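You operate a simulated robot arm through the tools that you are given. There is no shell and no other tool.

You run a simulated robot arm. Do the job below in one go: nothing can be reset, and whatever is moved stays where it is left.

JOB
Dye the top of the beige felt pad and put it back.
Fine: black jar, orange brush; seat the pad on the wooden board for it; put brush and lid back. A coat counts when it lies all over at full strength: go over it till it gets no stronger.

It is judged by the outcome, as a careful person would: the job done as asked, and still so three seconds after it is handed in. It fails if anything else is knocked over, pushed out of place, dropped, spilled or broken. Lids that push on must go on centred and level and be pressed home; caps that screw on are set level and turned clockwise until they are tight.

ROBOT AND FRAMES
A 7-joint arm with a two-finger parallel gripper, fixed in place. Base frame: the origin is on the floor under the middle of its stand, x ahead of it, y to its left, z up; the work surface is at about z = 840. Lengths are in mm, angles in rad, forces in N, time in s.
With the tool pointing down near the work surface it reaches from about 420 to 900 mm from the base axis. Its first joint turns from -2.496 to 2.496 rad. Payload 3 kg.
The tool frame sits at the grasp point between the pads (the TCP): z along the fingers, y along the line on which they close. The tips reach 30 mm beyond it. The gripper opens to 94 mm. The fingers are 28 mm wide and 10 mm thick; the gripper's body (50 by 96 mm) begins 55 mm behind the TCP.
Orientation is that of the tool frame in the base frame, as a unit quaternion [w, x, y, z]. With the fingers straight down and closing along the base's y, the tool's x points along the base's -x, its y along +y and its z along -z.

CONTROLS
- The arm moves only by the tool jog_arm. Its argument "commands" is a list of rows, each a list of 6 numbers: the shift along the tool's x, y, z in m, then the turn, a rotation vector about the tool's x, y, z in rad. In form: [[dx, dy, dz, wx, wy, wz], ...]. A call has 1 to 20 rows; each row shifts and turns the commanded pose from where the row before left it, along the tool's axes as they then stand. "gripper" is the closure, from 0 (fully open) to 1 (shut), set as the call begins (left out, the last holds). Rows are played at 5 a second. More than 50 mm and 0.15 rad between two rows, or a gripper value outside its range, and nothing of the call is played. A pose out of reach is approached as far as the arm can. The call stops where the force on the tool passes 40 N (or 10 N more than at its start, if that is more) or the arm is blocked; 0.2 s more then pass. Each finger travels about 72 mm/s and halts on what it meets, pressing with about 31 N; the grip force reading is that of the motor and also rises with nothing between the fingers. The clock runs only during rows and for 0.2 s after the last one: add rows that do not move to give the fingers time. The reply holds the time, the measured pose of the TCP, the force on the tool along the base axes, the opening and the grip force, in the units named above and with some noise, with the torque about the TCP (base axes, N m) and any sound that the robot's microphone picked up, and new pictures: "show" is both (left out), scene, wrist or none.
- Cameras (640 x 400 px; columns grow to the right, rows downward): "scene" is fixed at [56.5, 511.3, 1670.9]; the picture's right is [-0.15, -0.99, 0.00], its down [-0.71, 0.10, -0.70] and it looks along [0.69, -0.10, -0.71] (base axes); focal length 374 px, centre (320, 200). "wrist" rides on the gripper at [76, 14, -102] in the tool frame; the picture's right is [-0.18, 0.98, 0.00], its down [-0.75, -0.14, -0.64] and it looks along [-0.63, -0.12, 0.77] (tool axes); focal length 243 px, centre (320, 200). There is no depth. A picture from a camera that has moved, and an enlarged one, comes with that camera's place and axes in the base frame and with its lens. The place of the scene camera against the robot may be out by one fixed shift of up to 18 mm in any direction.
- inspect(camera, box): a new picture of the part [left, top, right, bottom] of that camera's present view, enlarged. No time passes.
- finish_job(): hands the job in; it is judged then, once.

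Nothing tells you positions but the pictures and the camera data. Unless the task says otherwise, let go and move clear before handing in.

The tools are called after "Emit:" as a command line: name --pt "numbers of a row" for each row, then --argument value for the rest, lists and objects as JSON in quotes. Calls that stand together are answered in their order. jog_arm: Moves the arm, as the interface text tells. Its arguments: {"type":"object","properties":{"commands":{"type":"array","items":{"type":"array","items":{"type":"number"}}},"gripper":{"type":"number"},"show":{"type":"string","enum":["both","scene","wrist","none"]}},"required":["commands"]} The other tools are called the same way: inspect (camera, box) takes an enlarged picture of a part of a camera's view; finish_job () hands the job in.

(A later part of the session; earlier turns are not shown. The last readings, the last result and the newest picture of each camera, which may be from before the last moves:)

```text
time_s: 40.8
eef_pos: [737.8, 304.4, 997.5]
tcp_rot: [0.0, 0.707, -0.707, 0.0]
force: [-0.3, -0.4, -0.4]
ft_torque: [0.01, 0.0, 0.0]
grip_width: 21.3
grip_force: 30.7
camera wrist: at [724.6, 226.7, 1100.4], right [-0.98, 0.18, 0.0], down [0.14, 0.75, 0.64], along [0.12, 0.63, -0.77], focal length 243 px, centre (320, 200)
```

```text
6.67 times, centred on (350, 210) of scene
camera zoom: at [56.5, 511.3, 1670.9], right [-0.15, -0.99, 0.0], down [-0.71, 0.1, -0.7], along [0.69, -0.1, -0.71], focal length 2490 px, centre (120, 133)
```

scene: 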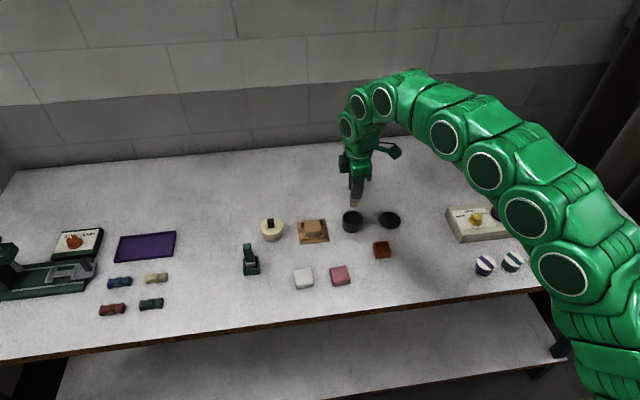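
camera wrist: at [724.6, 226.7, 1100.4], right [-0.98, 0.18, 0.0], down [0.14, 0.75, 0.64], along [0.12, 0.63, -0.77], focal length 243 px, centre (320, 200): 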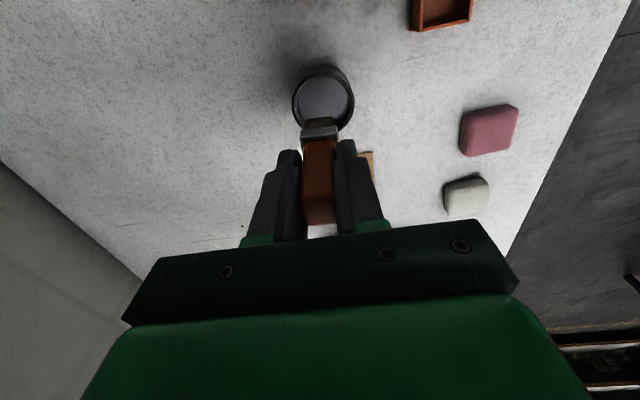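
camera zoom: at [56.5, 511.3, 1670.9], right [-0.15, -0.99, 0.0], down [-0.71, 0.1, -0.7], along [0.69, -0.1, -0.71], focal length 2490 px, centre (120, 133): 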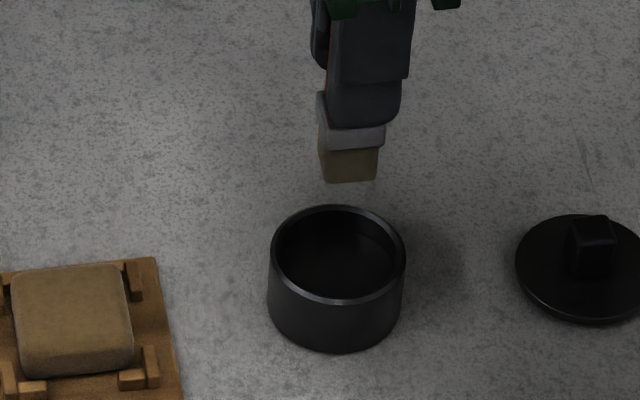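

The jar is centred about 2.5 mm to -x of the brush. I'll correct that and lower the bristles into the dye.

Emit:
jog_arm --pt "0.0006 0.0027 0.02 0 0 0" --pt "0 0 0.025 0 0 0" --pt "0 0 0.015 0 0 0" --pt "0 0 0.008 0 0 0" --pt "0 0 0 0 0 0" --pt "0 0 0 0 0 0" --gripper 1 --show "both"

Emit:
inspect --camera "scene" --box '[310, 180, 390, 240]'

```text
time_s: 41.9
eef_pos: [735.0, 304.0, 933.6]
tcp_rot: [0.003, -0.707, 0.708, -0.001]
force: [0.7, 1.8, 8.5]
ft_torque: [0.02, 0.04, 0.02]
grip_width: 21.1
grip_force: 30.9
stopped in row 5: the force on the tool passed its limit at 42 N (the readings are from after the stop); the commanded pose is now the measured one
camera wrist: at [721.3, 225.9, 1036.6], right [-0.98, 0.19, -0.01], down [0.14, 0.75, 0.65], along [0.12, 0.63, -0.76], focal length 243 px, centre (320, 200)
```

scene: 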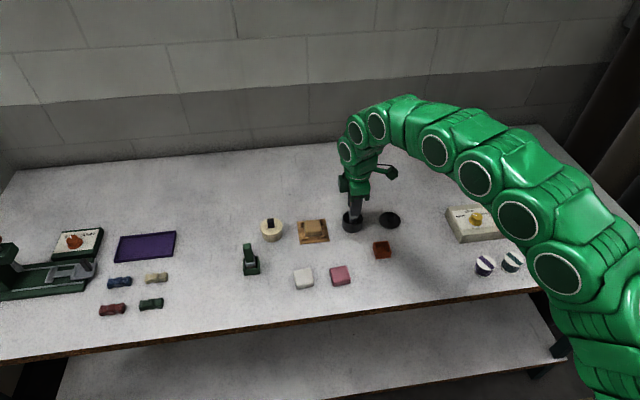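
wrist: 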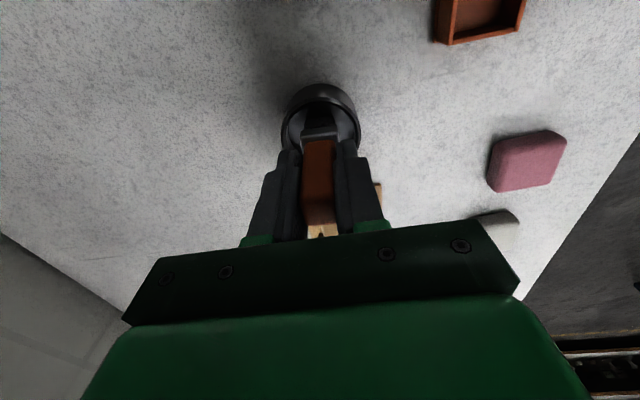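

```text
6.67 times, centred on (350, 210) of scene
camera zoom: at [56.5, 511.3, 1670.9], right [-0.15, -0.99, 0.0], down [-0.71, 0.1, -0.7], along [0.69, -0.1, -0.71], focal length 2490 px, centre (120, 133)
```

zoom: 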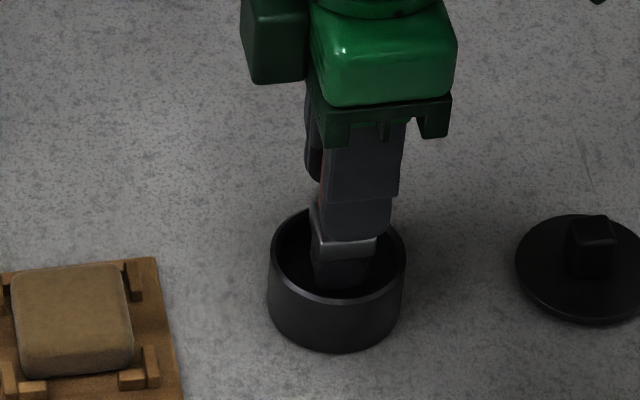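

The bristles met the dye bed at about TCP z 934 and the move stopped on force. I'll lift gently and check the brush's state and loading.

Emit:
jog_arm --pt "0 0 -0.003 0 0 0" --pt "0 0 -0.01 0 0 0" --pt "0 0 -0.025 0 0 0" --pt "0 0 -0.025 0 0 0" --pt "0 0 0 0 0 0" --pt "0 0 0 0 0 0" --gripper 1 --show "both"

Emit:
inspect --camera "wrist" --box '[230, 70, 410, 182]'

Emit:
inspect --camera "scene" --box '[310, 180, 390, 240]'

```text
time_s: 43.3
eef_pos: [734.6, 302.5, 996.1]
tcp_rot: [0.002, -0.707, 0.707, 0.0]
force: [-0.8, 0.2, -0.5]
ft_torque: [-0.01, -0.03, 0.02]
grip_width: 21.1
grip_force: 30.8
camera wrist: at [720.4, 225.0, 1099.1], right [-0.98, 0.18, 0.0], down [0.14, 0.75, 0.64], along [0.12, 0.63, -0.77], focal length 243 px, centre (320, 200)
```

scene: 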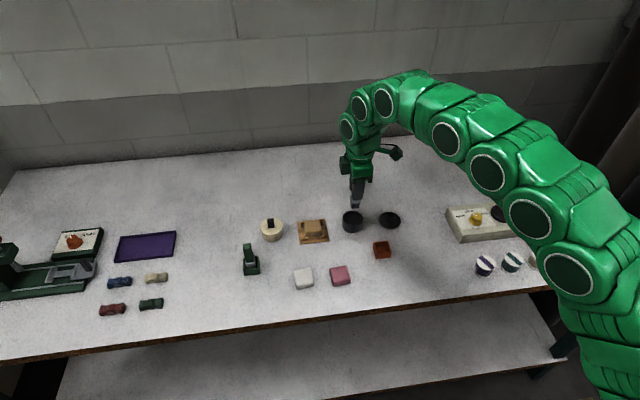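
wrist: 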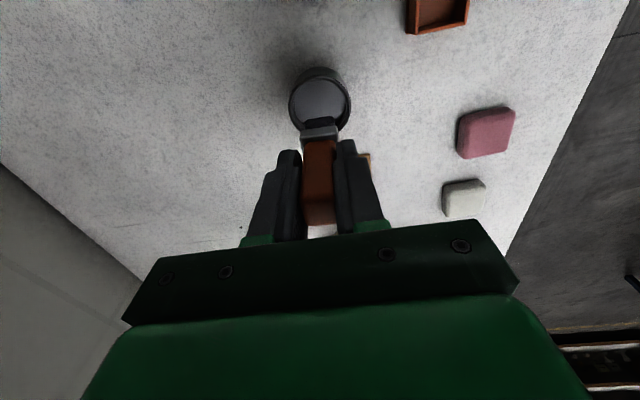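

```text
3.56 times, centred on (320, 126) of wrist
camera zoom: at [720.4, 225.0, 1099.1], right [-0.98, 0.18, 0.0], down [0.14, 0.75, 0.64], along [0.12, 0.63, -0.77], focal length 863 px, centre (320, 463)
```

zoom: 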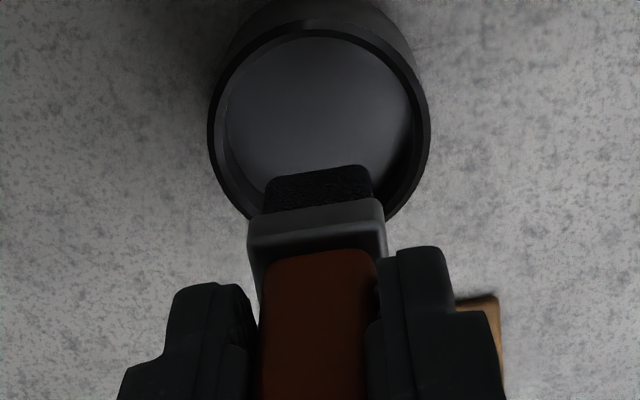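

```text
6.67 times, centred on (350, 210) of scene
camera zoom: at [56.5, 511.3, 1670.9], right [-0.15, -0.99, 0.0], down [-0.71, 0.1, -0.7], along [0.69, -0.1, -0.71], focal length 2490 px, centre (120, 133)
```

zoom: 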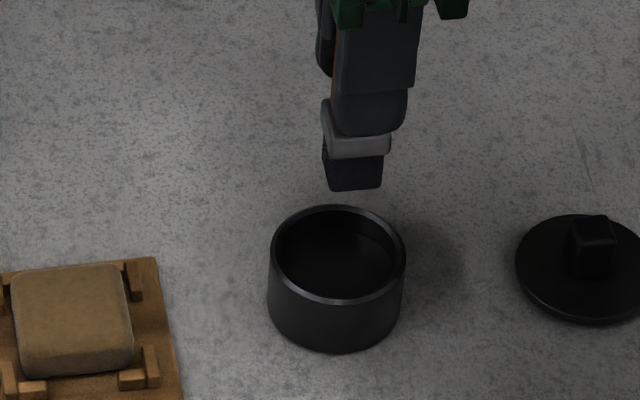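

The bristles are now black, and neither the brush nor the jar moved. I'll carry the brush over the pad and zoom to confirm the pad's position.

Emit:
jog_arm --pt "0 0 0 -0.0028 0.0028 0" --pt "0 0 0 0 0 0" --pt "0 0 0 0 0 0" --pt "-0.03 0.0045 0 0 0 0" --pt "-0.03 0.0045 0 0 0 0" --pt "-0.025 0.0045 0 0 0 0" --pt "-0.02 0.0045 0 0 0 0" --pt "0 0 0.02 0 0 0" --pt "0 0 0 0 0 0" --pt "0 0 0 0 0 0" --gripper 1 --show "both"

Emit:
inspect --camera "wrist" --box '[230, 70, 410, 182]'

Emit:
inspect --camera "scene" --box '[275, 185, 355, 245]'

```text
time_s: 45.5
eef_pos: [714.3, 407.4, 976.6]
tcp_rot: [0.0, -0.706, 0.708, -0.001]
force: [0.2, 0.0, -0.8]
ft_torque: [0.01, -0.01, 0.01]
grip_width: 21.2
grip_force: 31.3
camera wrist: at [701.3, 329.5, 1078.8], right [-0.98, 0.18, 0.0], down [0.14, 0.75, 0.64], along [0.12, 0.63, -0.77], focal length 243 px, centre (320, 200)
```

scene: 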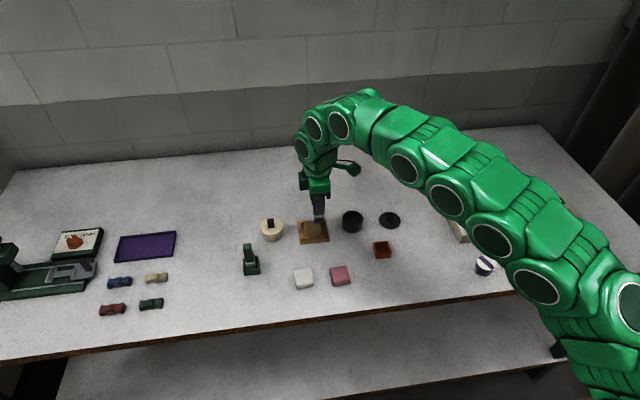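
wrist: 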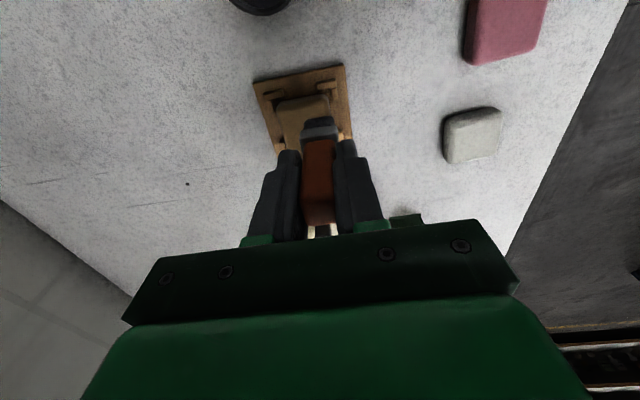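

```text
3.56 times, centred on (320, 126) of wrist
camera zoom: at [701.3, 329.5, 1078.8], right [-0.98, 0.18, 0.0], down [0.14, 0.75, 0.64], along [0.12, 0.63, -0.77], focal length 863 px, centre (320, 463)
```

zoom: 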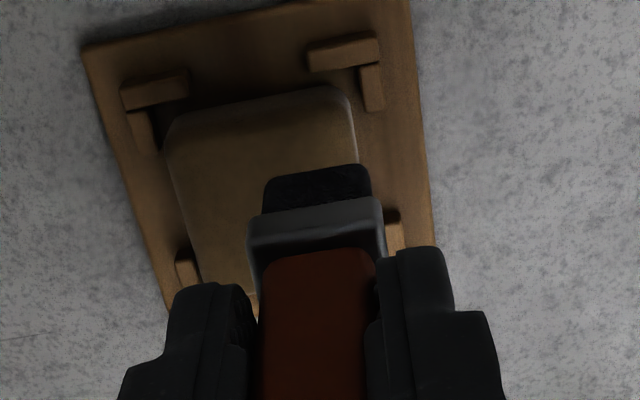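

```text
6.67 times, centred on (315, 215) of scene
camera zoom: at [56.5, 511.3, 1670.9], right [-0.15, -0.99, 0.0], down [-0.71, 0.1, -0.7], along [0.69, -0.1, -0.71], focal length 2490 px, centre (353, 100)
```

zoom: 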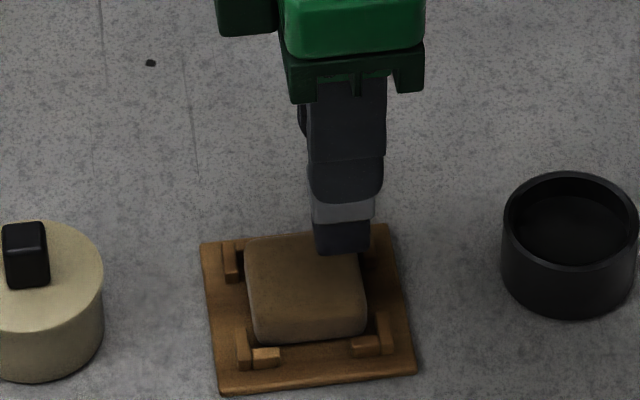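

The pad spans about x 706–753, y 396–443. The brush is over its -x/-y corner, so I'll lower it slowly to find contact.

Emit:
jog_arm --pt "0 0 0.02 0 0 0" --pt "0 0 0.012 0 0 0" --pt "0 0 0 0 0 0" --gripper 1 --show "none"

Emit:
jog_arm --pt "0 0 0.002 0 0 0" --pt "0 0 0 0 0 0" --gripper 1 --show "none"

Emit:
jog_arm --pt "0 0 0.0015 0 0 0" --pt "0 0 0 0 0 0" --gripper 1 --show "none"

```text
time_s: 46.3
eef_pos: [715.7, 407.7, 943.4]
tcp_rot: [0.0, -0.707, 0.707, -0.001]
force: [0.2, -0.6, -0.8]
ft_torque: [-0.03, 0.03, 0.02]
grip_width: 20.8
grip_force: 31.3
```

```text
time_s: 46.9
eef_pos: [715.8, 407.0, 941.3]
tcp_rot: [0.0, -0.707, 0.707, -0.001]
force: [0.0, 0.1, -1.0]
ft_torque: [0.0, -0.04, -0.03]
grip_width: 21.4
grip_force: 31.1
```

```text
time_s: 47.5
eef_pos: [716.8, 408.4, 939.2]
tcp_rot: [0.0, -0.706, 0.708, -0.002]
force: [0.5, 0.3, -0.2]
ft_torque: [0.03, 0.0, -0.01]
grip_width: 21.3
grip_force: 30.8
```

Emit:
jog_arm --pt "0 0 0.001 0 0 0" --pt "0 0 0 0 0 0" --gripper 1 --show "none"

Emit:
jog_arm --pt "0 0 0.001 0 0 0" --pt "0 0 0 0 0 0" --gripper 1 --show "none"

Emit:
jog_arm --pt "0 0 0.001 0 0 0" --pt "0 0 0 0 0 0" --gripper 1 --show "both"

Emit:
inspect --camera "scene" --box '[285, 205, 345, 243]'

```text
time_s: 48.1
eef_pos: [716.7, 407.9, 938.9]
tcp_rot: [-0.001, -0.707, 0.707, -0.001]
force: [-1.1, -0.6, 0.2]
ft_torque: [0.02, -0.01, 0.04]
grip_width: 21.0
grip_force: 30.9
```

```text
time_s: 48.7
eef_pos: [715.0, 409.2, 938.0]
tcp_rot: [0.001, -0.706, 0.708, -0.001]
force: [-0.3, -1.1, 8.1]
ft_torque: [-0.08, -0.02, -0.01]
grip_width: 20.8
grip_force: 30.7
```

```text
time_s: 49.3
eef_pos: [716.8, 409.1, 938.2]
tcp_rot: [0.001, -0.707, 0.707, -0.001]
force: [-1.0, -0.2, 24.1]
ft_torque: [0.02, 0.13, -0.01]
grip_width: 21.1
grip_force: 30.6
camera wrist: at [702.8, 330.6, 1041.2], right [-0.98, 0.18, 0.0], down [0.14, 0.75, 0.64], along [0.12, 0.63, -0.77], focal length 243 px, centre (320, 200)
```

scene: 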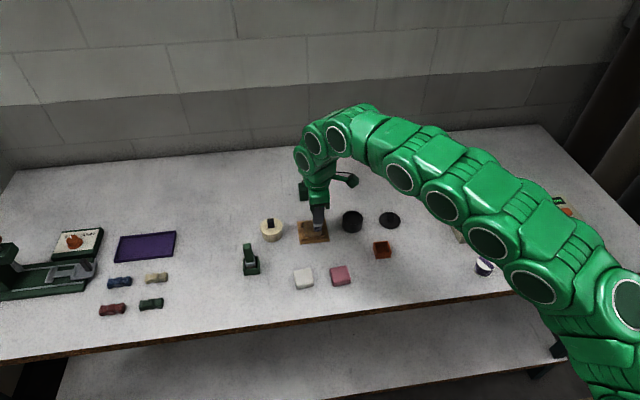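
wrist: 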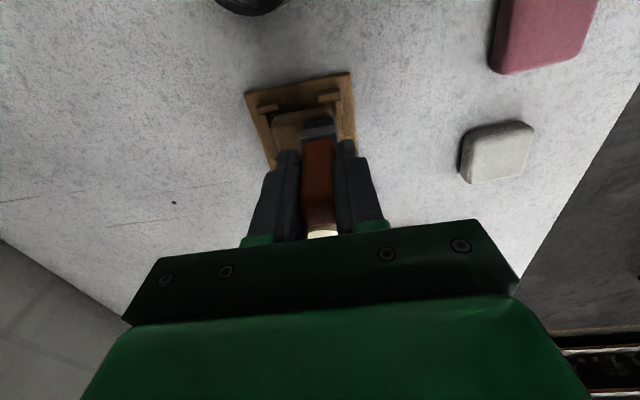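

```text
10.53 times, centred on (315, 224) of scene
camera zoom: at [56.5, 511.3, 1670.9], right [-0.15, -0.99, 0.0], down [-0.71, 0.1, -0.7], along [0.69, -0.1, -0.71], focal length 3931 px, centre (373, -53)
```

zoom: 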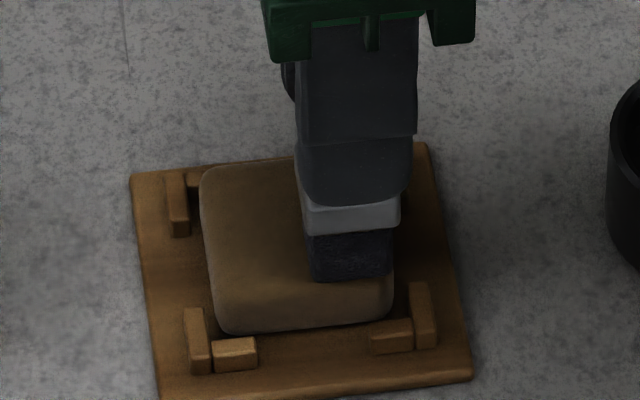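

Contact is at about TCP z 938.5. I'll ease off 1 mm to about 8 N and make the first set of overlapping passes over the whole top.

Emit:
jog_arm --pt "0.0015 0.0005 -0.001 0 0 0" --pt "0 -0.0098 0 0 0 0" --pt "0 -0.0098 0 0 0 0" --pt "0 -0.0098 0 0 0 0" --pt "-0.0065 0 0 0 0 0" --pt "0 0.0098 0 0 0 0" --pt "0 0.0098 0 0 0 0" --pt "0 0.0098 0 0 0 0" --pt "-0.0065 0 0 0 0 0" --pt "0 -0.0098 0 0 0 0" --pt "0 -0.0098 0 0 0 0" --pt "0 -0.0098 0 0 0 0" --pt "-0.0065 0 0 0 0 0" --pt "0 0.0098 0 0 0 0" --pt "0 0.0098 0 0 0 0" --pt "0 0.0098 0 0 0 0" --pt "-0.0065 0 0 0 0 0" --pt "0 -0.0098 0 0 0 0" --pt "0 -0.0098 0 0 0 0" --pt "0 -0.0098 0 0 0 0" --gripper 1 --show "both"

Emit:
inspect --camera "scene" --box '[285, 205, 345, 243]'

Emit:
inspect --camera "wrist" --box '[230, 80, 410, 192]'

```text
time_s: 53.5
eef_pos: [744.3, 433.2, 939.0]
tcp_rot: [-0.002, 0.707, -0.707, 0.001]
force: [-6.3, 1.9, 15.5]
ft_torque: [0.13, 0.51, -0.03]
grip_width: 20.9
grip_force: 31.9
camera wrist: at [731.6, 355.8, 1041.3], right [-0.98, 0.18, 0.0], down [0.14, 0.75, 0.64], along [0.12, 0.63, -0.77], focal length 243 px, centre (320, 200)
```

scene: 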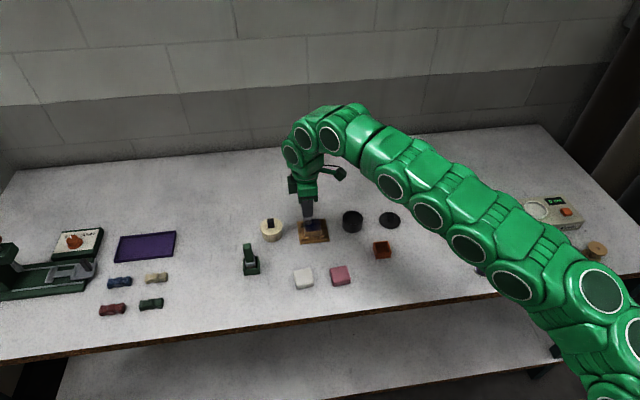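
wrist: 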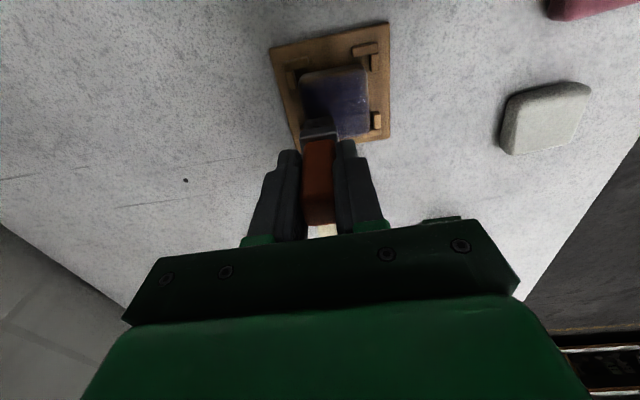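

```text
10.53 times, centred on (315, 224) of scene
camera zoom: at [56.5, 511.3, 1670.9], right [-0.15, -0.99, 0.0], down [-0.71, 0.1, -0.7], along [0.69, -0.1, -0.71], focal length 3931 px, centre (373, -53)
```

zoom: 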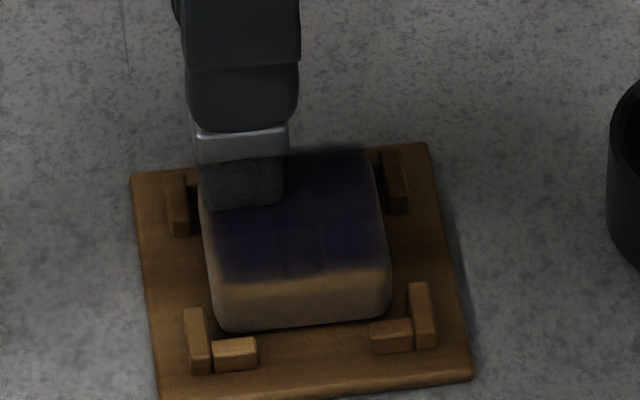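

```text
3.56 times, centred on (320, 136) of wrist
camera zoom: at [731.6, 355.8, 1041.3], right [-0.98, 0.18, 0.0], down [0.14, 0.75, 0.64], along [0.12, 0.63, -0.77], focal length 863 px, centre (320, 428)
```

zoom: 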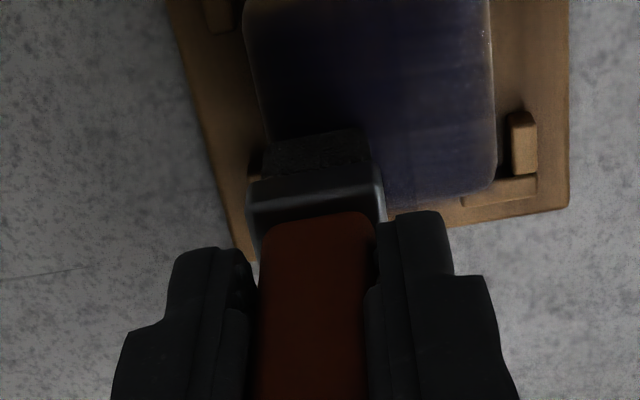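

The dye goes on blue-black. Coverage is thin near the -x edge and the far strip, and the bristles are running dry. I'll lift for a clear look.

Emit:
jog_arm --pt "0 0 -0.01 0 0 0" --pt "0.02 0 -0.02 0 0 0" --pt "0.035 0 -0.02 0 0 0" --pt "0.035 0 0 0 0 0" --pt "0.035 0 0 0 0 0" --pt "0 0.009 0 0 0 0" --pt "0 0 0 0 0 0" --gripper 1 --show "both"

Emit:
inspect --camera "scene" --box '[285, 205, 345, 243]'

Emit:
inspect --camera "wrist" --box '[230, 70, 410, 182]'

```text
time_s: 55.1
eef_pos: [738.0, 309.9, 989.2]
tcp_rot: [0.001, -0.707, 0.707, -0.001]
force: [-0.7, -0.1, -0.6]
ft_torque: [0.0, 0.02, 0.0]
grip_width: 20.8
grip_force: 30.9
camera wrist: at [723.6, 231.3, 1091.2], right [-0.98, 0.18, 0.0], down [0.14, 0.75, 0.64], along [0.12, 0.63, -0.77], focal length 243 px, centre (320, 200)
```

scene: 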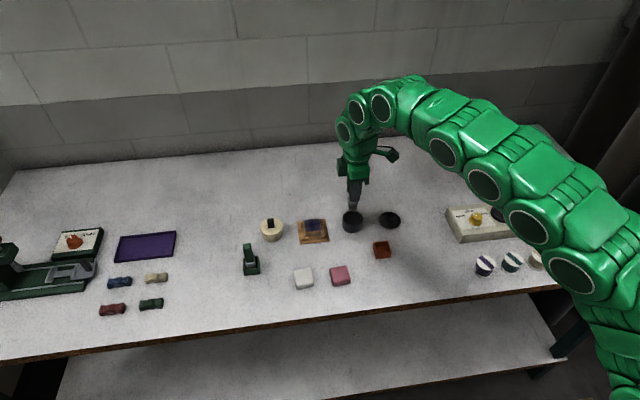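
wrist: 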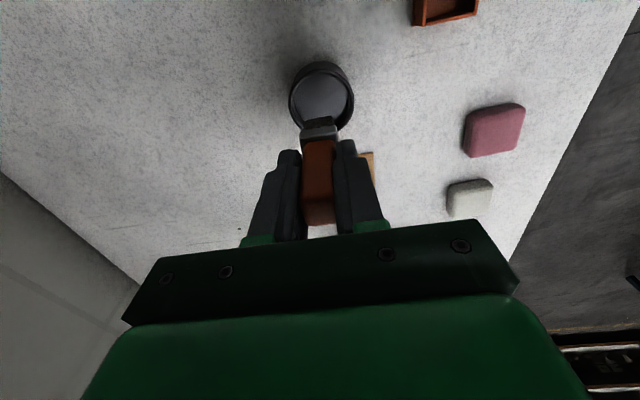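

```text
10.53 times, centred on (315, 224) of scene
camera zoom: at [56.5, 511.3, 1670.9], right [-0.15, -0.99, 0.0], down [-0.71, 0.1, -0.7], along [0.69, -0.1, -0.71], focal length 3931 px, centre (373, -53)
```

zoom: 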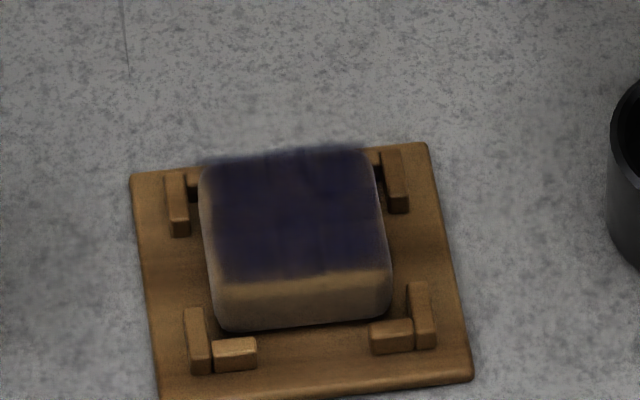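

```text
3.56 times, centred on (320, 126) of wrist
camera zoom: at [723.6, 231.3, 1091.2], right [-0.98, 0.18, 0.0], down [0.14, 0.75, 0.64], along [0.12, 0.63, -0.77], focal length 863 px, centre (320, 463)
```

zoom: 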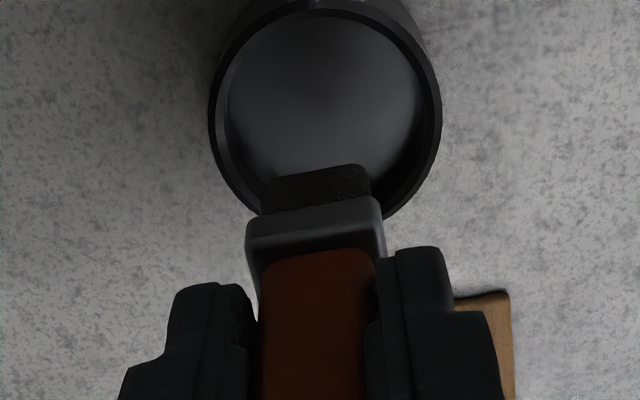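

Coverage is good in the middle but thin along the -x edge. I'll re-dip with a gentle touch this time and then do more passes extended to the edges.

Emit:
jog_arm --pt "0.0053 0.002 0.01 0 0 0" --pt "0 0 0.025 0 0 0" --pt "0 0 0.016 0 0 0" --pt "0 0 0 0 0 0" --gripper 1 --show "none"

Emit:
jog_arm --pt "0 0 0.0015 0 0 0" --pt "0 0 0 0 0 0" --gripper 1 --show "none"

Emit:
jog_arm --pt "0 0 0.001 0 0 0" --pt "0 0 0 0 0 0" --gripper 1 --show "none"

Emit:
jog_arm --pt "0 0 0.001 0 0 0" --pt "0 0 0 0 0 0" --gripper 1 --show "none"

```text
time_s: 56.1
eef_pos: [734.2, 303.8, 936.1]
tcp_rot: [-0.001, -0.707, 0.708, -0.001]
force: [0.0, 0.2, -0.3]
ft_torque: [0.0, -0.01, 0.01]
grip_width: 21.1
grip_force: 30.4
```

```text
time_s: 56.7
eef_pos: [734.0, 303.4, 935.7]
tcp_rot: [0.001, 0.708, -0.707, 0.001]
force: [-0.4, 0.3, -0.4]
ft_torque: [-0.01, 0.02, -0.01]
grip_width: 20.9
grip_force: 30.8
```

```text
time_s: 57.3
eef_pos: [734.3, 302.7, 934.8]
tcp_rot: [0.0, -0.707, 0.707, -0.002]
force: [-0.4, 0.0, 0.1]
ft_torque: [0.01, -0.06, -0.02]
grip_width: 20.8
grip_force: 30.5
```

```text
time_s: 57.9
eef_pos: [732.7, 302.0, 934.2]
tcp_rot: [0.001, -0.707, 0.707, -0.001]
force: [-0.7, -0.1, 0.6]
ft_torque: [-0.03, 0.0, 0.01]
grip_width: 20.8
grip_force: 31.2
```

Emit:
jog_arm --pt "0 0 0.001 0 0 0" --pt "0 0 0 0 0 0" --gripper 1 --show "none"

Emit:
jog_arm --pt "0 0 0.0007 0 0 0" --pt "0 0 0 0 0 0" --gripper 1 --show "none"

```text
time_s: 58.5
eef_pos: [735.4, 302.9, 933.6]
tcp_rot: [0.0, 0.707, -0.707, 0.0]
force: [-1.1, -1.6, 11.2]
ft_torque: [-0.06, 0.19, -0.02]
grip_width: 21.0
grip_force: 31.1
```

```text
time_s: 59.1
eef_pos: [733.3, 303.1, 933.4]
tcp_rot: [-0.002, 0.707, -0.707, 0.001]
force: [0.1, 0.9, 25.7]
ft_torque: [0.03, 0.15, 0.0]
grip_width: 20.8
grip_force: 31.3
```

Dipped with a light press. I'll return to the pad, starting further towards the -x edge this time.

Emit:
jog_arm --pt "0 0 -0.003 0 0 0" --pt "0 0 -0.015 0 0 0" --pt "0 0 -0.025 0 0 0" --pt "0 0 -0.014 0 0 0" --pt "-0.03 0.006 0 0 0 0" --pt "-0.03 0.006 0 0 0 0" --pt "-0.025 0.006 0 0 0 0" --pt "-0.018 0.005 0 0 0 0" --pt "0 0 0.025 0 0 0" --pt "0 0 0.022 0 0 0" --pt "0 0 0 0 0 0" --pt "0 0 0 0 0 0" --gripper 1 --show "wrist"

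Emit:
inspect --camera "wrist" --box '[230, 80, 410, 192]'

Emit:
inspect --camera "scene" --box '[285, 205, 345, 243]'

```text
time_s: 61.7
eef_pos: [712.9, 406.1, 943.0]
tcp_rot: [-0.001, 0.708, -0.707, 0.001]
force: [0.3, -0.2, -0.1]
ft_torque: [0.0, 0.02, -0.02]
grip_width: 20.7
grip_force: 31.4
camera wrist: at [698.6, 328.2, 1045.6], right [-0.98, 0.18, 0.0], down [0.14, 0.75, 0.64], along [0.12, 0.63, -0.77], focal length 243 px, centre (320, 200)
```

wrist: 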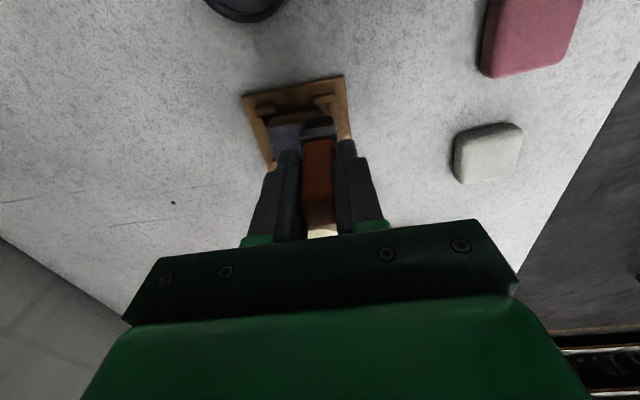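

```text
3.56 times, centred on (320, 136) of wrist
camera zoom: at [698.6, 328.2, 1045.6], right [-0.98, 0.18, 0.0], down [0.14, 0.75, 0.64], along [0.12, 0.63, -0.77], focal length 863 px, centre (320, 428)
```

zoom: 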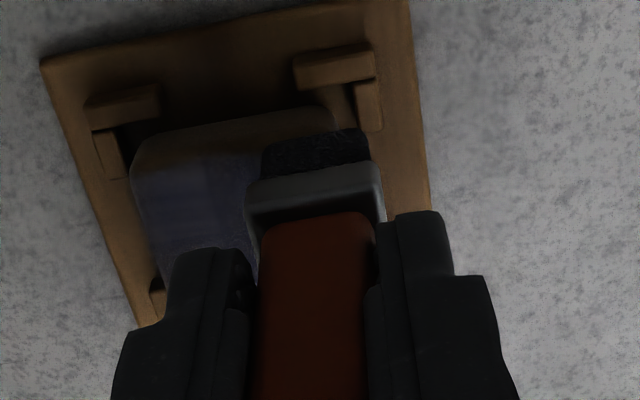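

```text
10.53 times, centred on (315, 224) of scene
camera zoom: at [56.5, 511.3, 1670.9], right [-0.15, -0.99, 0.0], down [-0.71, 0.1, -0.7], along [0.69, -0.1, -0.71], focal length 3931 px, centre (373, -53)
```

zoom: 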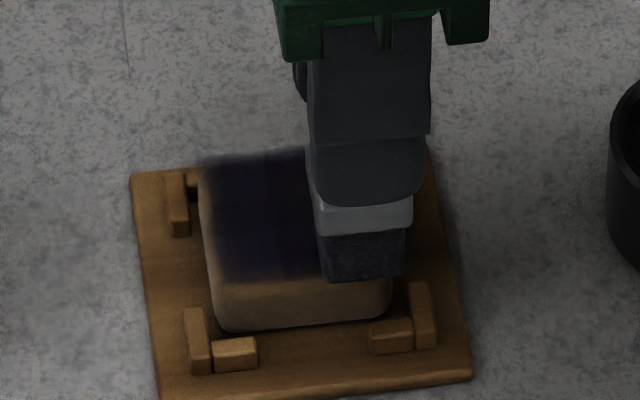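

The pad has slid about 2 mm against a stop but remains seated. I'll lower the reloaded brush to contact.

Emit:
jog_arm --pt "0 -0.001 0.0035 0 0 0" --pt "0 0 0 0 0 0" --gripper 1 --show "none"

Emit:
jog_arm --pt "0 0 0.001 0 0 0" --pt "0 0 0 0 0 0" --gripper 1 --show "none"

Emit:
jog_arm --pt "0 0 0.0007 0 0 0" --pt "0 0 0 0 0 0" --gripper 1 --show "none"

```text
time_s: 62.3
eef_pos: [712.9, 405.4, 939.1]
tcp_rot: [0.001, 0.707, -0.707, 0.0]
force: [0.1, 0.3, -0.1]
ft_torque: [0.01, -0.01, 0.02]
grip_width: 21.0
grip_force: 30.9
```

```text
time_s: 62.9
eef_pos: [712.3, 406.5, 939.1]
tcp_rot: [0.0, -0.706, 0.708, -0.001]
force: [-0.7, -0.5, 5.5]
ft_torque: [0.0, 0.03, 0.0]
grip_width: 20.9
grip_force: 31.1
```

```text
time_s: 63.5
eef_pos: [712.4, 406.0, 938.4]
tcp_rot: [0.0, 0.708, -0.707, 0.0]
force: [0.7, 0.9, 17.4]
ft_torque: [0.11, -0.03, 0.0]
grip_width: 21.0
grip_force: 31.0
```

Emit:
jog_arm --pt "0.001 0 -0.0005 0 0 0" --pt "0 -0.0115 0 0 0 0" --pt "0 -0.0115 0 0 0 0" --pt "0 -0.0115 0 0 0 0" --pt "-0.0065 0 0 0 0 0" --pt "0 0.0115 0 0 0 0" --pt "0 0.0115 0 0 0 0" --pt "0 0.0115 0 0 0 0" --pt "-0.0065 0 0 0 0 0" --pt "0 -0.0115 0 0 0 0" --pt "0 -0.0115 0 0 0 0" --pt "0 -0.0115 0 0 0 0" --pt "-0.0065 0 0 0 0 0" --pt "0 0.0115 0 0 0 0" --pt "0 0.0115 0 0 0 0" --pt "0 0.0115 0 0 0 0" --pt "-0.0065 0 0 0 0 0" --pt "0 -0.0115 0 0 0 0" --pt "0 -0.0115 0 0 0 0" --pt "0 -0.0115 0 0 0 0" --gripper 1 --show "none"

Emit:
jog_arm --pt "0 0 -0.01 0 0 0" --pt "-0.015 0.01 -0.02 0 0 0" --pt "0 0 -0.02 0 0 0" --pt "0 0 0 0 0 0" --pt "0 0 0 0 0 0" --gripper 1 --show "both"

Emit:
inspect --camera "wrist" --box '[230, 30, 390, 130]'

Emit:
inspect --camera "scene" --box '[285, 205, 345, 243]'

```text
time_s: 65.7
eef_pos: [720.1, 419.1, 937.9]
tcp_rot: [0.0, 0.708, -0.706, -0.001]
force: [-1.9, -1.0, 11.4]
ft_torque: [-0.09, 0.15, 0.01]
grip_width: 20.5
grip_force: 31.3
stopped in row 11: the force on the tool passed its limit at 42 N (the readings are from after the stop); the commanded pose is now the measured one
```

```text
time_s: 66.9
eef_pos: [710.6, 434.6, 987.5]
tcp_rot: [-0.002, -0.707, 0.707, 0.001]
force: [-0.5, -1.3, -0.7]
ft_torque: [0.0, 0.0, 0.03]
grip_width: 21.0
grip_force: 31.0
camera wrist: at [696.5, 356.5, 1090.9], right [-0.98, 0.18, 0.0], down [0.14, 0.75, 0.64], along [0.11, 0.63, -0.77], focal length 243 px, centre (320, 200)
```

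scene: 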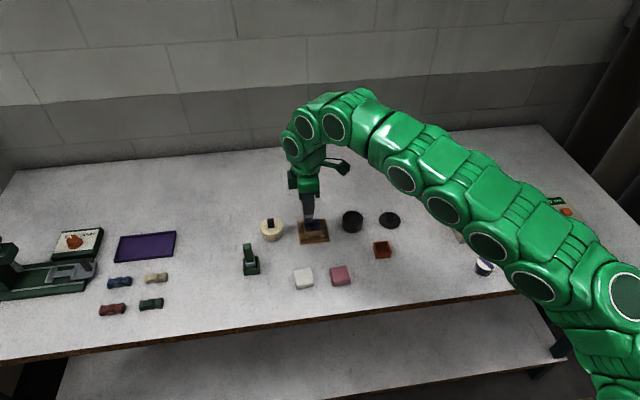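
wrist: 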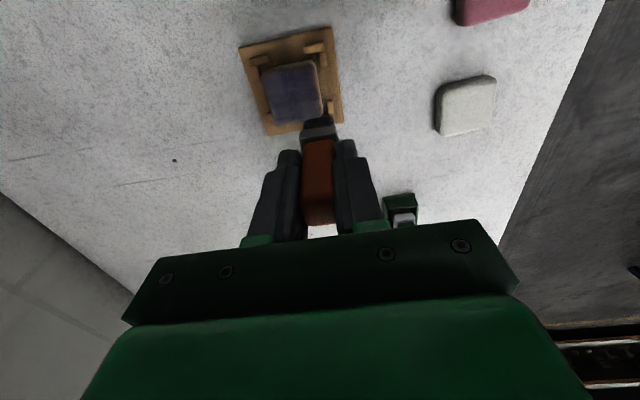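

```text
4.00 times, centred on (310, 80) of wrist
camera zoom: at [696.5, 356.5, 1090.9], right [-0.98, 0.18, 0.0], down [0.14, 0.75, 0.64], along [0.11, 0.63, -0.77], focal length 970 px, centre (360, 680)
```

zoom: 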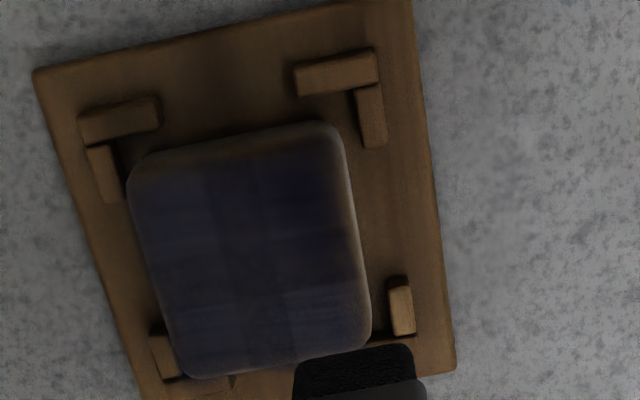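

```text
10.53 times, centred on (315, 224) of scene
camera zoom: at [56.5, 511.3, 1670.9], right [-0.15, -0.99, 0.0], down [-0.71, 0.1, -0.7], along [0.69, -0.1, -0.71], focal length 3931 px, centre (373, -53)
```

zoom: 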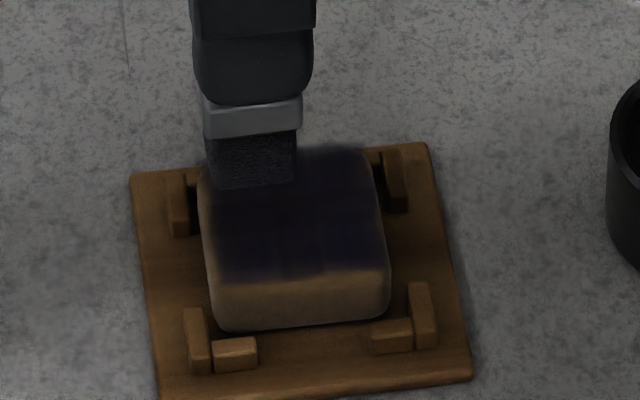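

The wrist view shows the coat building: strongest at the start corner, lighter towards +y. The stroke stopped on a force spike, so I'll use lighter, slower strokes and begin now on the weak +y side.

Emit:
jog_arm --pt "0.0035 -0.004 0 0.0042 -0.0014 0" --pt "0 0 0.025 0 0 0" --pt "0 0 0.021 0 0 0" --pt "0 0 0 0 0 0" --gripper 1 --show "none"

Emit:
jog_arm --pt "0 0 0.0015 0 0 0" --pt "0 0 0 0 0 0" --gripper 1 --show "none"

Emit:
jog_arm --pt "0 0 0.001 0 0 0" --pt "0 0 0 0 0 0" --gripper 1 --show "none"

```text
time_s: 67.9
eef_pos: [711.6, 430.5, 940.8]
tcp_rot: [0.001, 0.708, -0.706, -0.001]
force: [0.0, 0.5, -0.6]
ft_torque: [0.01, -0.01, 0.0]
grip_width: 20.5
grip_force: 30.9
```

```text
time_s: 68.5
eef_pos: [712.5, 430.3, 939.4]
tcp_rot: [-0.001, 0.708, -0.706, 0.0]
force: [-0.1, -1.4, -0.4]
ft_torque: [0.0, 0.0, 0.0]
grip_width: 21.0
grip_force: 31.0
```

```text
time_s: 69.1
eef_pos: [712.5, 429.4, 938.6]
tcp_rot: [-0.001, 0.708, -0.707, 0.0]
force: [0.2, 0.6, 2.5]
ft_torque: [0.0, 0.05, -0.03]
grip_width: 20.8
grip_force: 30.8
```

Emit:
jog_arm --pt "0 0 0.0003 0 0 0" --pt "0 -0.007 0 0 0 0" --pt "0 -0.007 0 0 0 0" --pt "0 -0.007 0 0 0 0" --pt "0 -0.007 0 0 0 0" --pt "0 -0.006 0 0 0 0" --pt "0.006 0 0 0 0 0" --pt "0 0.006 0 0 0 0" --pt "0 0.007 0 0 0 0" --pt "0 0.007 0 0 0 0" --pt "0 0.007 0 0 0 0" --pt "0 0.007 0 0 0 0" --pt "0.006 0 0 0 0 0" --pt "0 -0.007 0 0 0 0" --pt "0 -0.007 0 0 0 0" --pt "0 -0.007 0 0 0 0" --pt "0 -0.007 0 0 0 0" --pt "0 -0.006 0 0 0 0" --gripper 1 --show "none"

Emit:
jog_arm --pt "0.006 0 0 0 0 0" --pt "0 0.006 0 0 0 0" --pt "0 0.007 0 0 0 0" --pt "0 0.007 0 0 0 0" --pt "0 0.007 0 0 0 0" --pt "0 0.007 0 0 0 0" --pt "0.006 0 0 0 0 0" --pt "0 -0.007 0 0 0 0" --pt "0 -0.007 0 0 0 0" --pt "0 -0.007 0 0 0 0" --pt "0 -0.007 0 0 0 0" --pt "0 -0.006 0 0 0 0" --gripper 1 --show "none"

```text
time_s: 72.9
eef_pos: [747.1, 418.5, 938.5]
tcp_rot: [0.0, 0.708, -0.707, 0.0]
force: [-1.9, 0.1, 2.9]
ft_torque: [0.03, 0.16, 0.0]
grip_width: 20.5
grip_force: 30.9
```

```text
time_s: 75.5
eef_pos: [747.2, 408.0, 938.3]
tcp_rot: [-0.001, 0.708, -0.706, 0.001]
force: [-4.5, 0.7, 12.1]
ft_torque: [0.12, 0.45, -0.01]
grip_width: 20.8
grip_force: 31.3
```

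Those strokes ran smoothly. I'll lift and look at the coat from above.

Emit:
jog_arm --pt "0 0 -0.01 0 0 0" --pt "-0.02 0.01 -0.02 0 0 0" --pt "-0.015 0.006 -0.02 0 0 0" --pt "0 0 0 0 0 0" --pt "0 0 0 0 0 0" --gripper 1 --show "wrist"

Emit:
inspect --camera "wrist" --box '[260, 30, 420, 130]'

Emit:
inspect --camera "scene" --box '[285, 205, 345, 243]'

```text
time_s: 76.7
eef_pos: [731.5, 441.7, 988.4]
tcp_rot: [-0.001, 0.708, -0.707, 0.0]
force: [-0.1, 0.3, -0.4]
ft_torque: [0.02, 0.0, -0.01]
grip_width: 20.7
grip_force: 30.7
camera wrist: at [717.5, 363.9, 1091.6], right [-0.98, 0.18, 0.0], down [0.14, 0.75, 0.64], along [0.12, 0.63, -0.77], focal length 243 px, centre (320, 200)
```

wrist: 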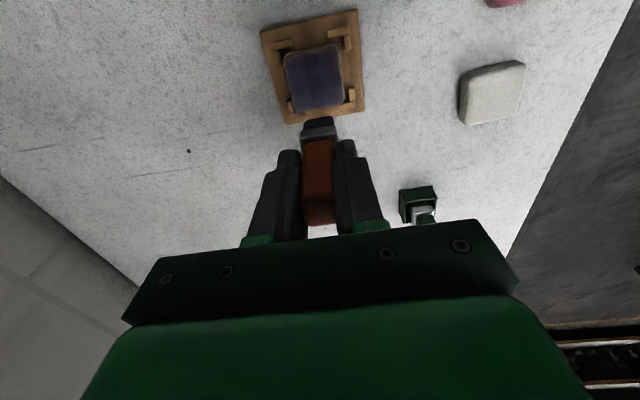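

```text
4.00 times, centred on (340, 80) of wrist
camera zoom: at [717.5, 363.9, 1091.6], right [-0.98, 0.18, 0.0], down [0.14, 0.75, 0.64], along [0.12, 0.63, -0.77], focal length 970 px, centre (240, 680)
```

zoom: 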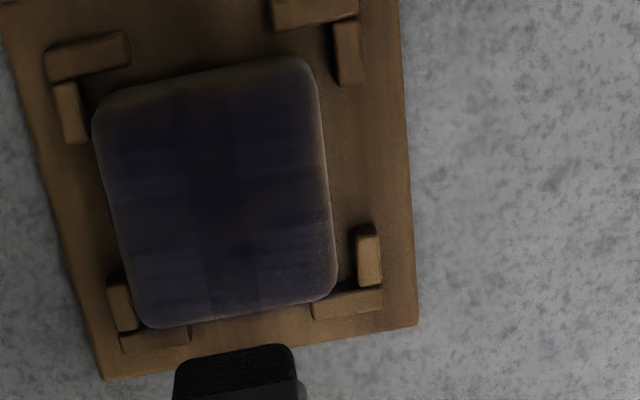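

```text
10.53 times, centred on (315, 224) of scene
camera zoom: at [56.5, 511.3, 1670.9], right [-0.15, -0.99, 0.0], down [-0.71, 0.1, -0.7], along [0.69, -0.1, -0.71], focal length 3931 px, centre (373, -53)
```

zoom: 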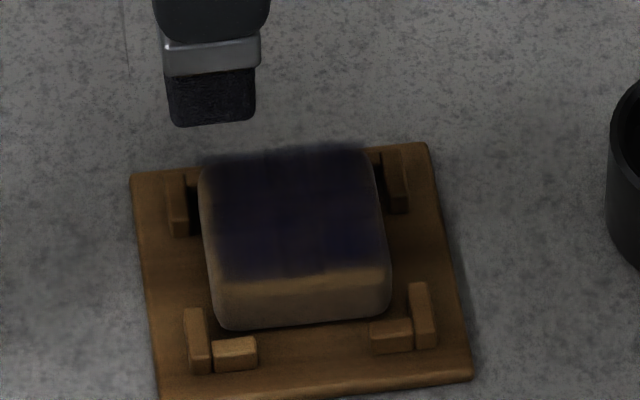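

The coat is becoming more even, but the corners and edges are still lighter. I'll re-dip and give the edges extra passes.

Emit:
jog_arm --pt "0.035 -0.001 0 0 0 0" --pt "0.035 -0.001 0 0 0 0" --pt "0.035 -0.001 0 0 0 0" --pt "0.033 -0.001 0 0 0 0" --pt "0 0 0 0 0 0" --pt "0 0 0.025 0 0 0" --pt "0 0 0.025 0 0 0" --pt "0 0 0 0 0 0" --gripper 1 --show "wrist"

Emit:
jog_arm --pt "0 0 0.002 0 0 0" --pt "0 0 0 0 0 0" --gripper 1 --show "none"

Emit:
jog_arm --pt "0 0 0.0015 0 0 0" --pt "0 0 0 0 0 0" --gripper 1 --show "none"

```text
time_s: 78.5
eef_pos: [734.7, 302.9, 938.0]
tcp_rot: [-0.001, 0.707, -0.707, 0.001]
force: [-0.3, -0.3, -0.9]
ft_torque: [0.0, -0.01, 0.02]
grip_width: 20.8
grip_force: 30.8
camera wrist: at [721.5, 225.1, 1041.2], right [-0.98, 0.18, 0.0], down [0.14, 0.75, 0.64], along [0.12, 0.63, -0.77], focal length 243 px, centre (320, 200)
```

wrist: 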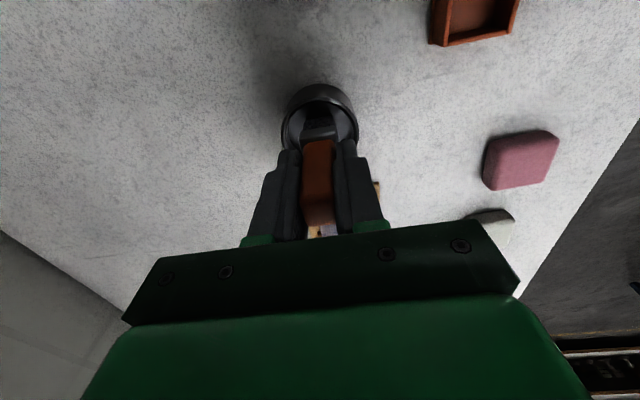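

```text
time_s: 79.1
eef_pos: [734.4, 303.0, 936.0]
tcp_rot: [-0.001, 0.708, -0.707, 0.001]
force: [0.5, 0.1, 0.0]
ft_torque: [-0.01, 0.01, 0.01]
grip_width: 21.0
grip_force: 31.4
```

```text
time_s: 79.7
eef_pos: [735.1, 303.4, 935.1]
tcp_rot: [-0.001, 0.707, -0.707, 0.001]
force: [-0.4, -0.6, -0.2]
ft_torque: [0.01, -0.01, 0.02]
grip_width: 20.8
grip_force: 30.4
```

Emit:
jog_arm --pt "0 0 0.001 0 0 0" --pt "0 0 0 0 0 0" --gripper 1 --show "none"

Emit:
jog_arm --pt "0 0 0.001 0 0 0" --pt "0 0 0 0 0 0" --gripper 1 --show "none"

```text
time_s: 80.3
eef_pos: [735.0, 303.6, 935.1]
tcp_rot: [0.0, 0.707, -0.707, 0.0]
force: [0.0, 0.0, -1.2]
ft_torque: [0.0, 0.0, -0.02]
grip_width: 20.9
grip_force: 31.3
```

```text
time_s: 80.9
eef_pos: [735.2, 302.7, 932.0]
tcp_rot: [-0.001, 0.708, -0.707, 0.0]
force: [-1.7, -0.7, 15.2]
ft_torque: [-0.01, 0.22, 0.01]
grip_width: 20.8
grip_force: 30.6
```

Emit:
jog_arm --pt "0 0 -0.003 0 0 0" --pt "0 0 -0.015 0 0 0" --pt "0 0 -0.025 0 0 0" --pt "0 0 -0.014 0 0 0" --pt "-0.033 -0.004 0 0 0 0" --pt "-0.033 -0.004 0 0 0 0" --pt "-0.033 -0.004 0 0 0 0" --pt "-0.033 -0.004 0 0 0 0" --pt "0 0 0 0 0 0" --pt "0 0 0.025 0 0 0" --pt "0 0 0.023 0 0 0" --pt "0 0 0 0 0 0" --pt "0 0 0 0 0 0" --gripper 1 --show "wrist"

Emit:
jog_arm --pt "0 0 0.0025 0 0 0" --pt "0 0 0 0 0 0" --gripper 1 --show "none"

Emit:
jog_arm --pt "0 0 0.001 0 0 0" --pt "0 0 0 0 0 0" --gripper 1 --show "none"

```text
time_s: 83.7
eef_pos: [751.1, 435.8, 940.6]
tcp_rot: [-0.001, 0.708, -0.707, 0.0]
force: [0.0, 1.6, -0.2]
ft_torque: [0.03, 0.01, -0.05]
grip_width: 20.8
grip_force: 31.2
camera wrist: at [737.5, 358.5, 1044.4], right [-0.98, 0.18, 0.0], down [0.14, 0.75, 0.64], along [0.12, 0.63, -0.77], focal length 243 px, centre (320, 200)
```

wrist: 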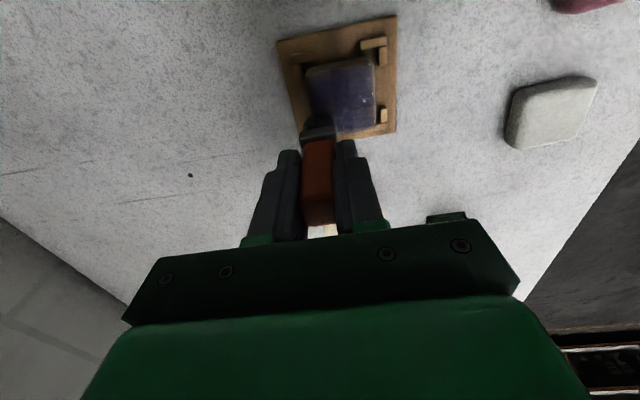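

```text
time_s: 84.3
eef_pos: [750.9, 436.2, 938.5]
tcp_rot: [-0.001, 0.707, -0.707, 0.0]
force: [0.5, 0.4, 0.0]
ft_torque: [0.03, 0.0, 0.02]
grip_width: 20.9
grip_force: 31.2
```

```text
time_s: 84.9
eef_pos: [749.9, 436.0, 938.4]
tcp_rot: [-0.001, 0.708, -0.707, 0.001]
force: [0.3, 1.6, 0.7]
ft_torque: [-0.03, 0.02, 0.0]
grip_width: 20.7
grip_force: 31.3
```

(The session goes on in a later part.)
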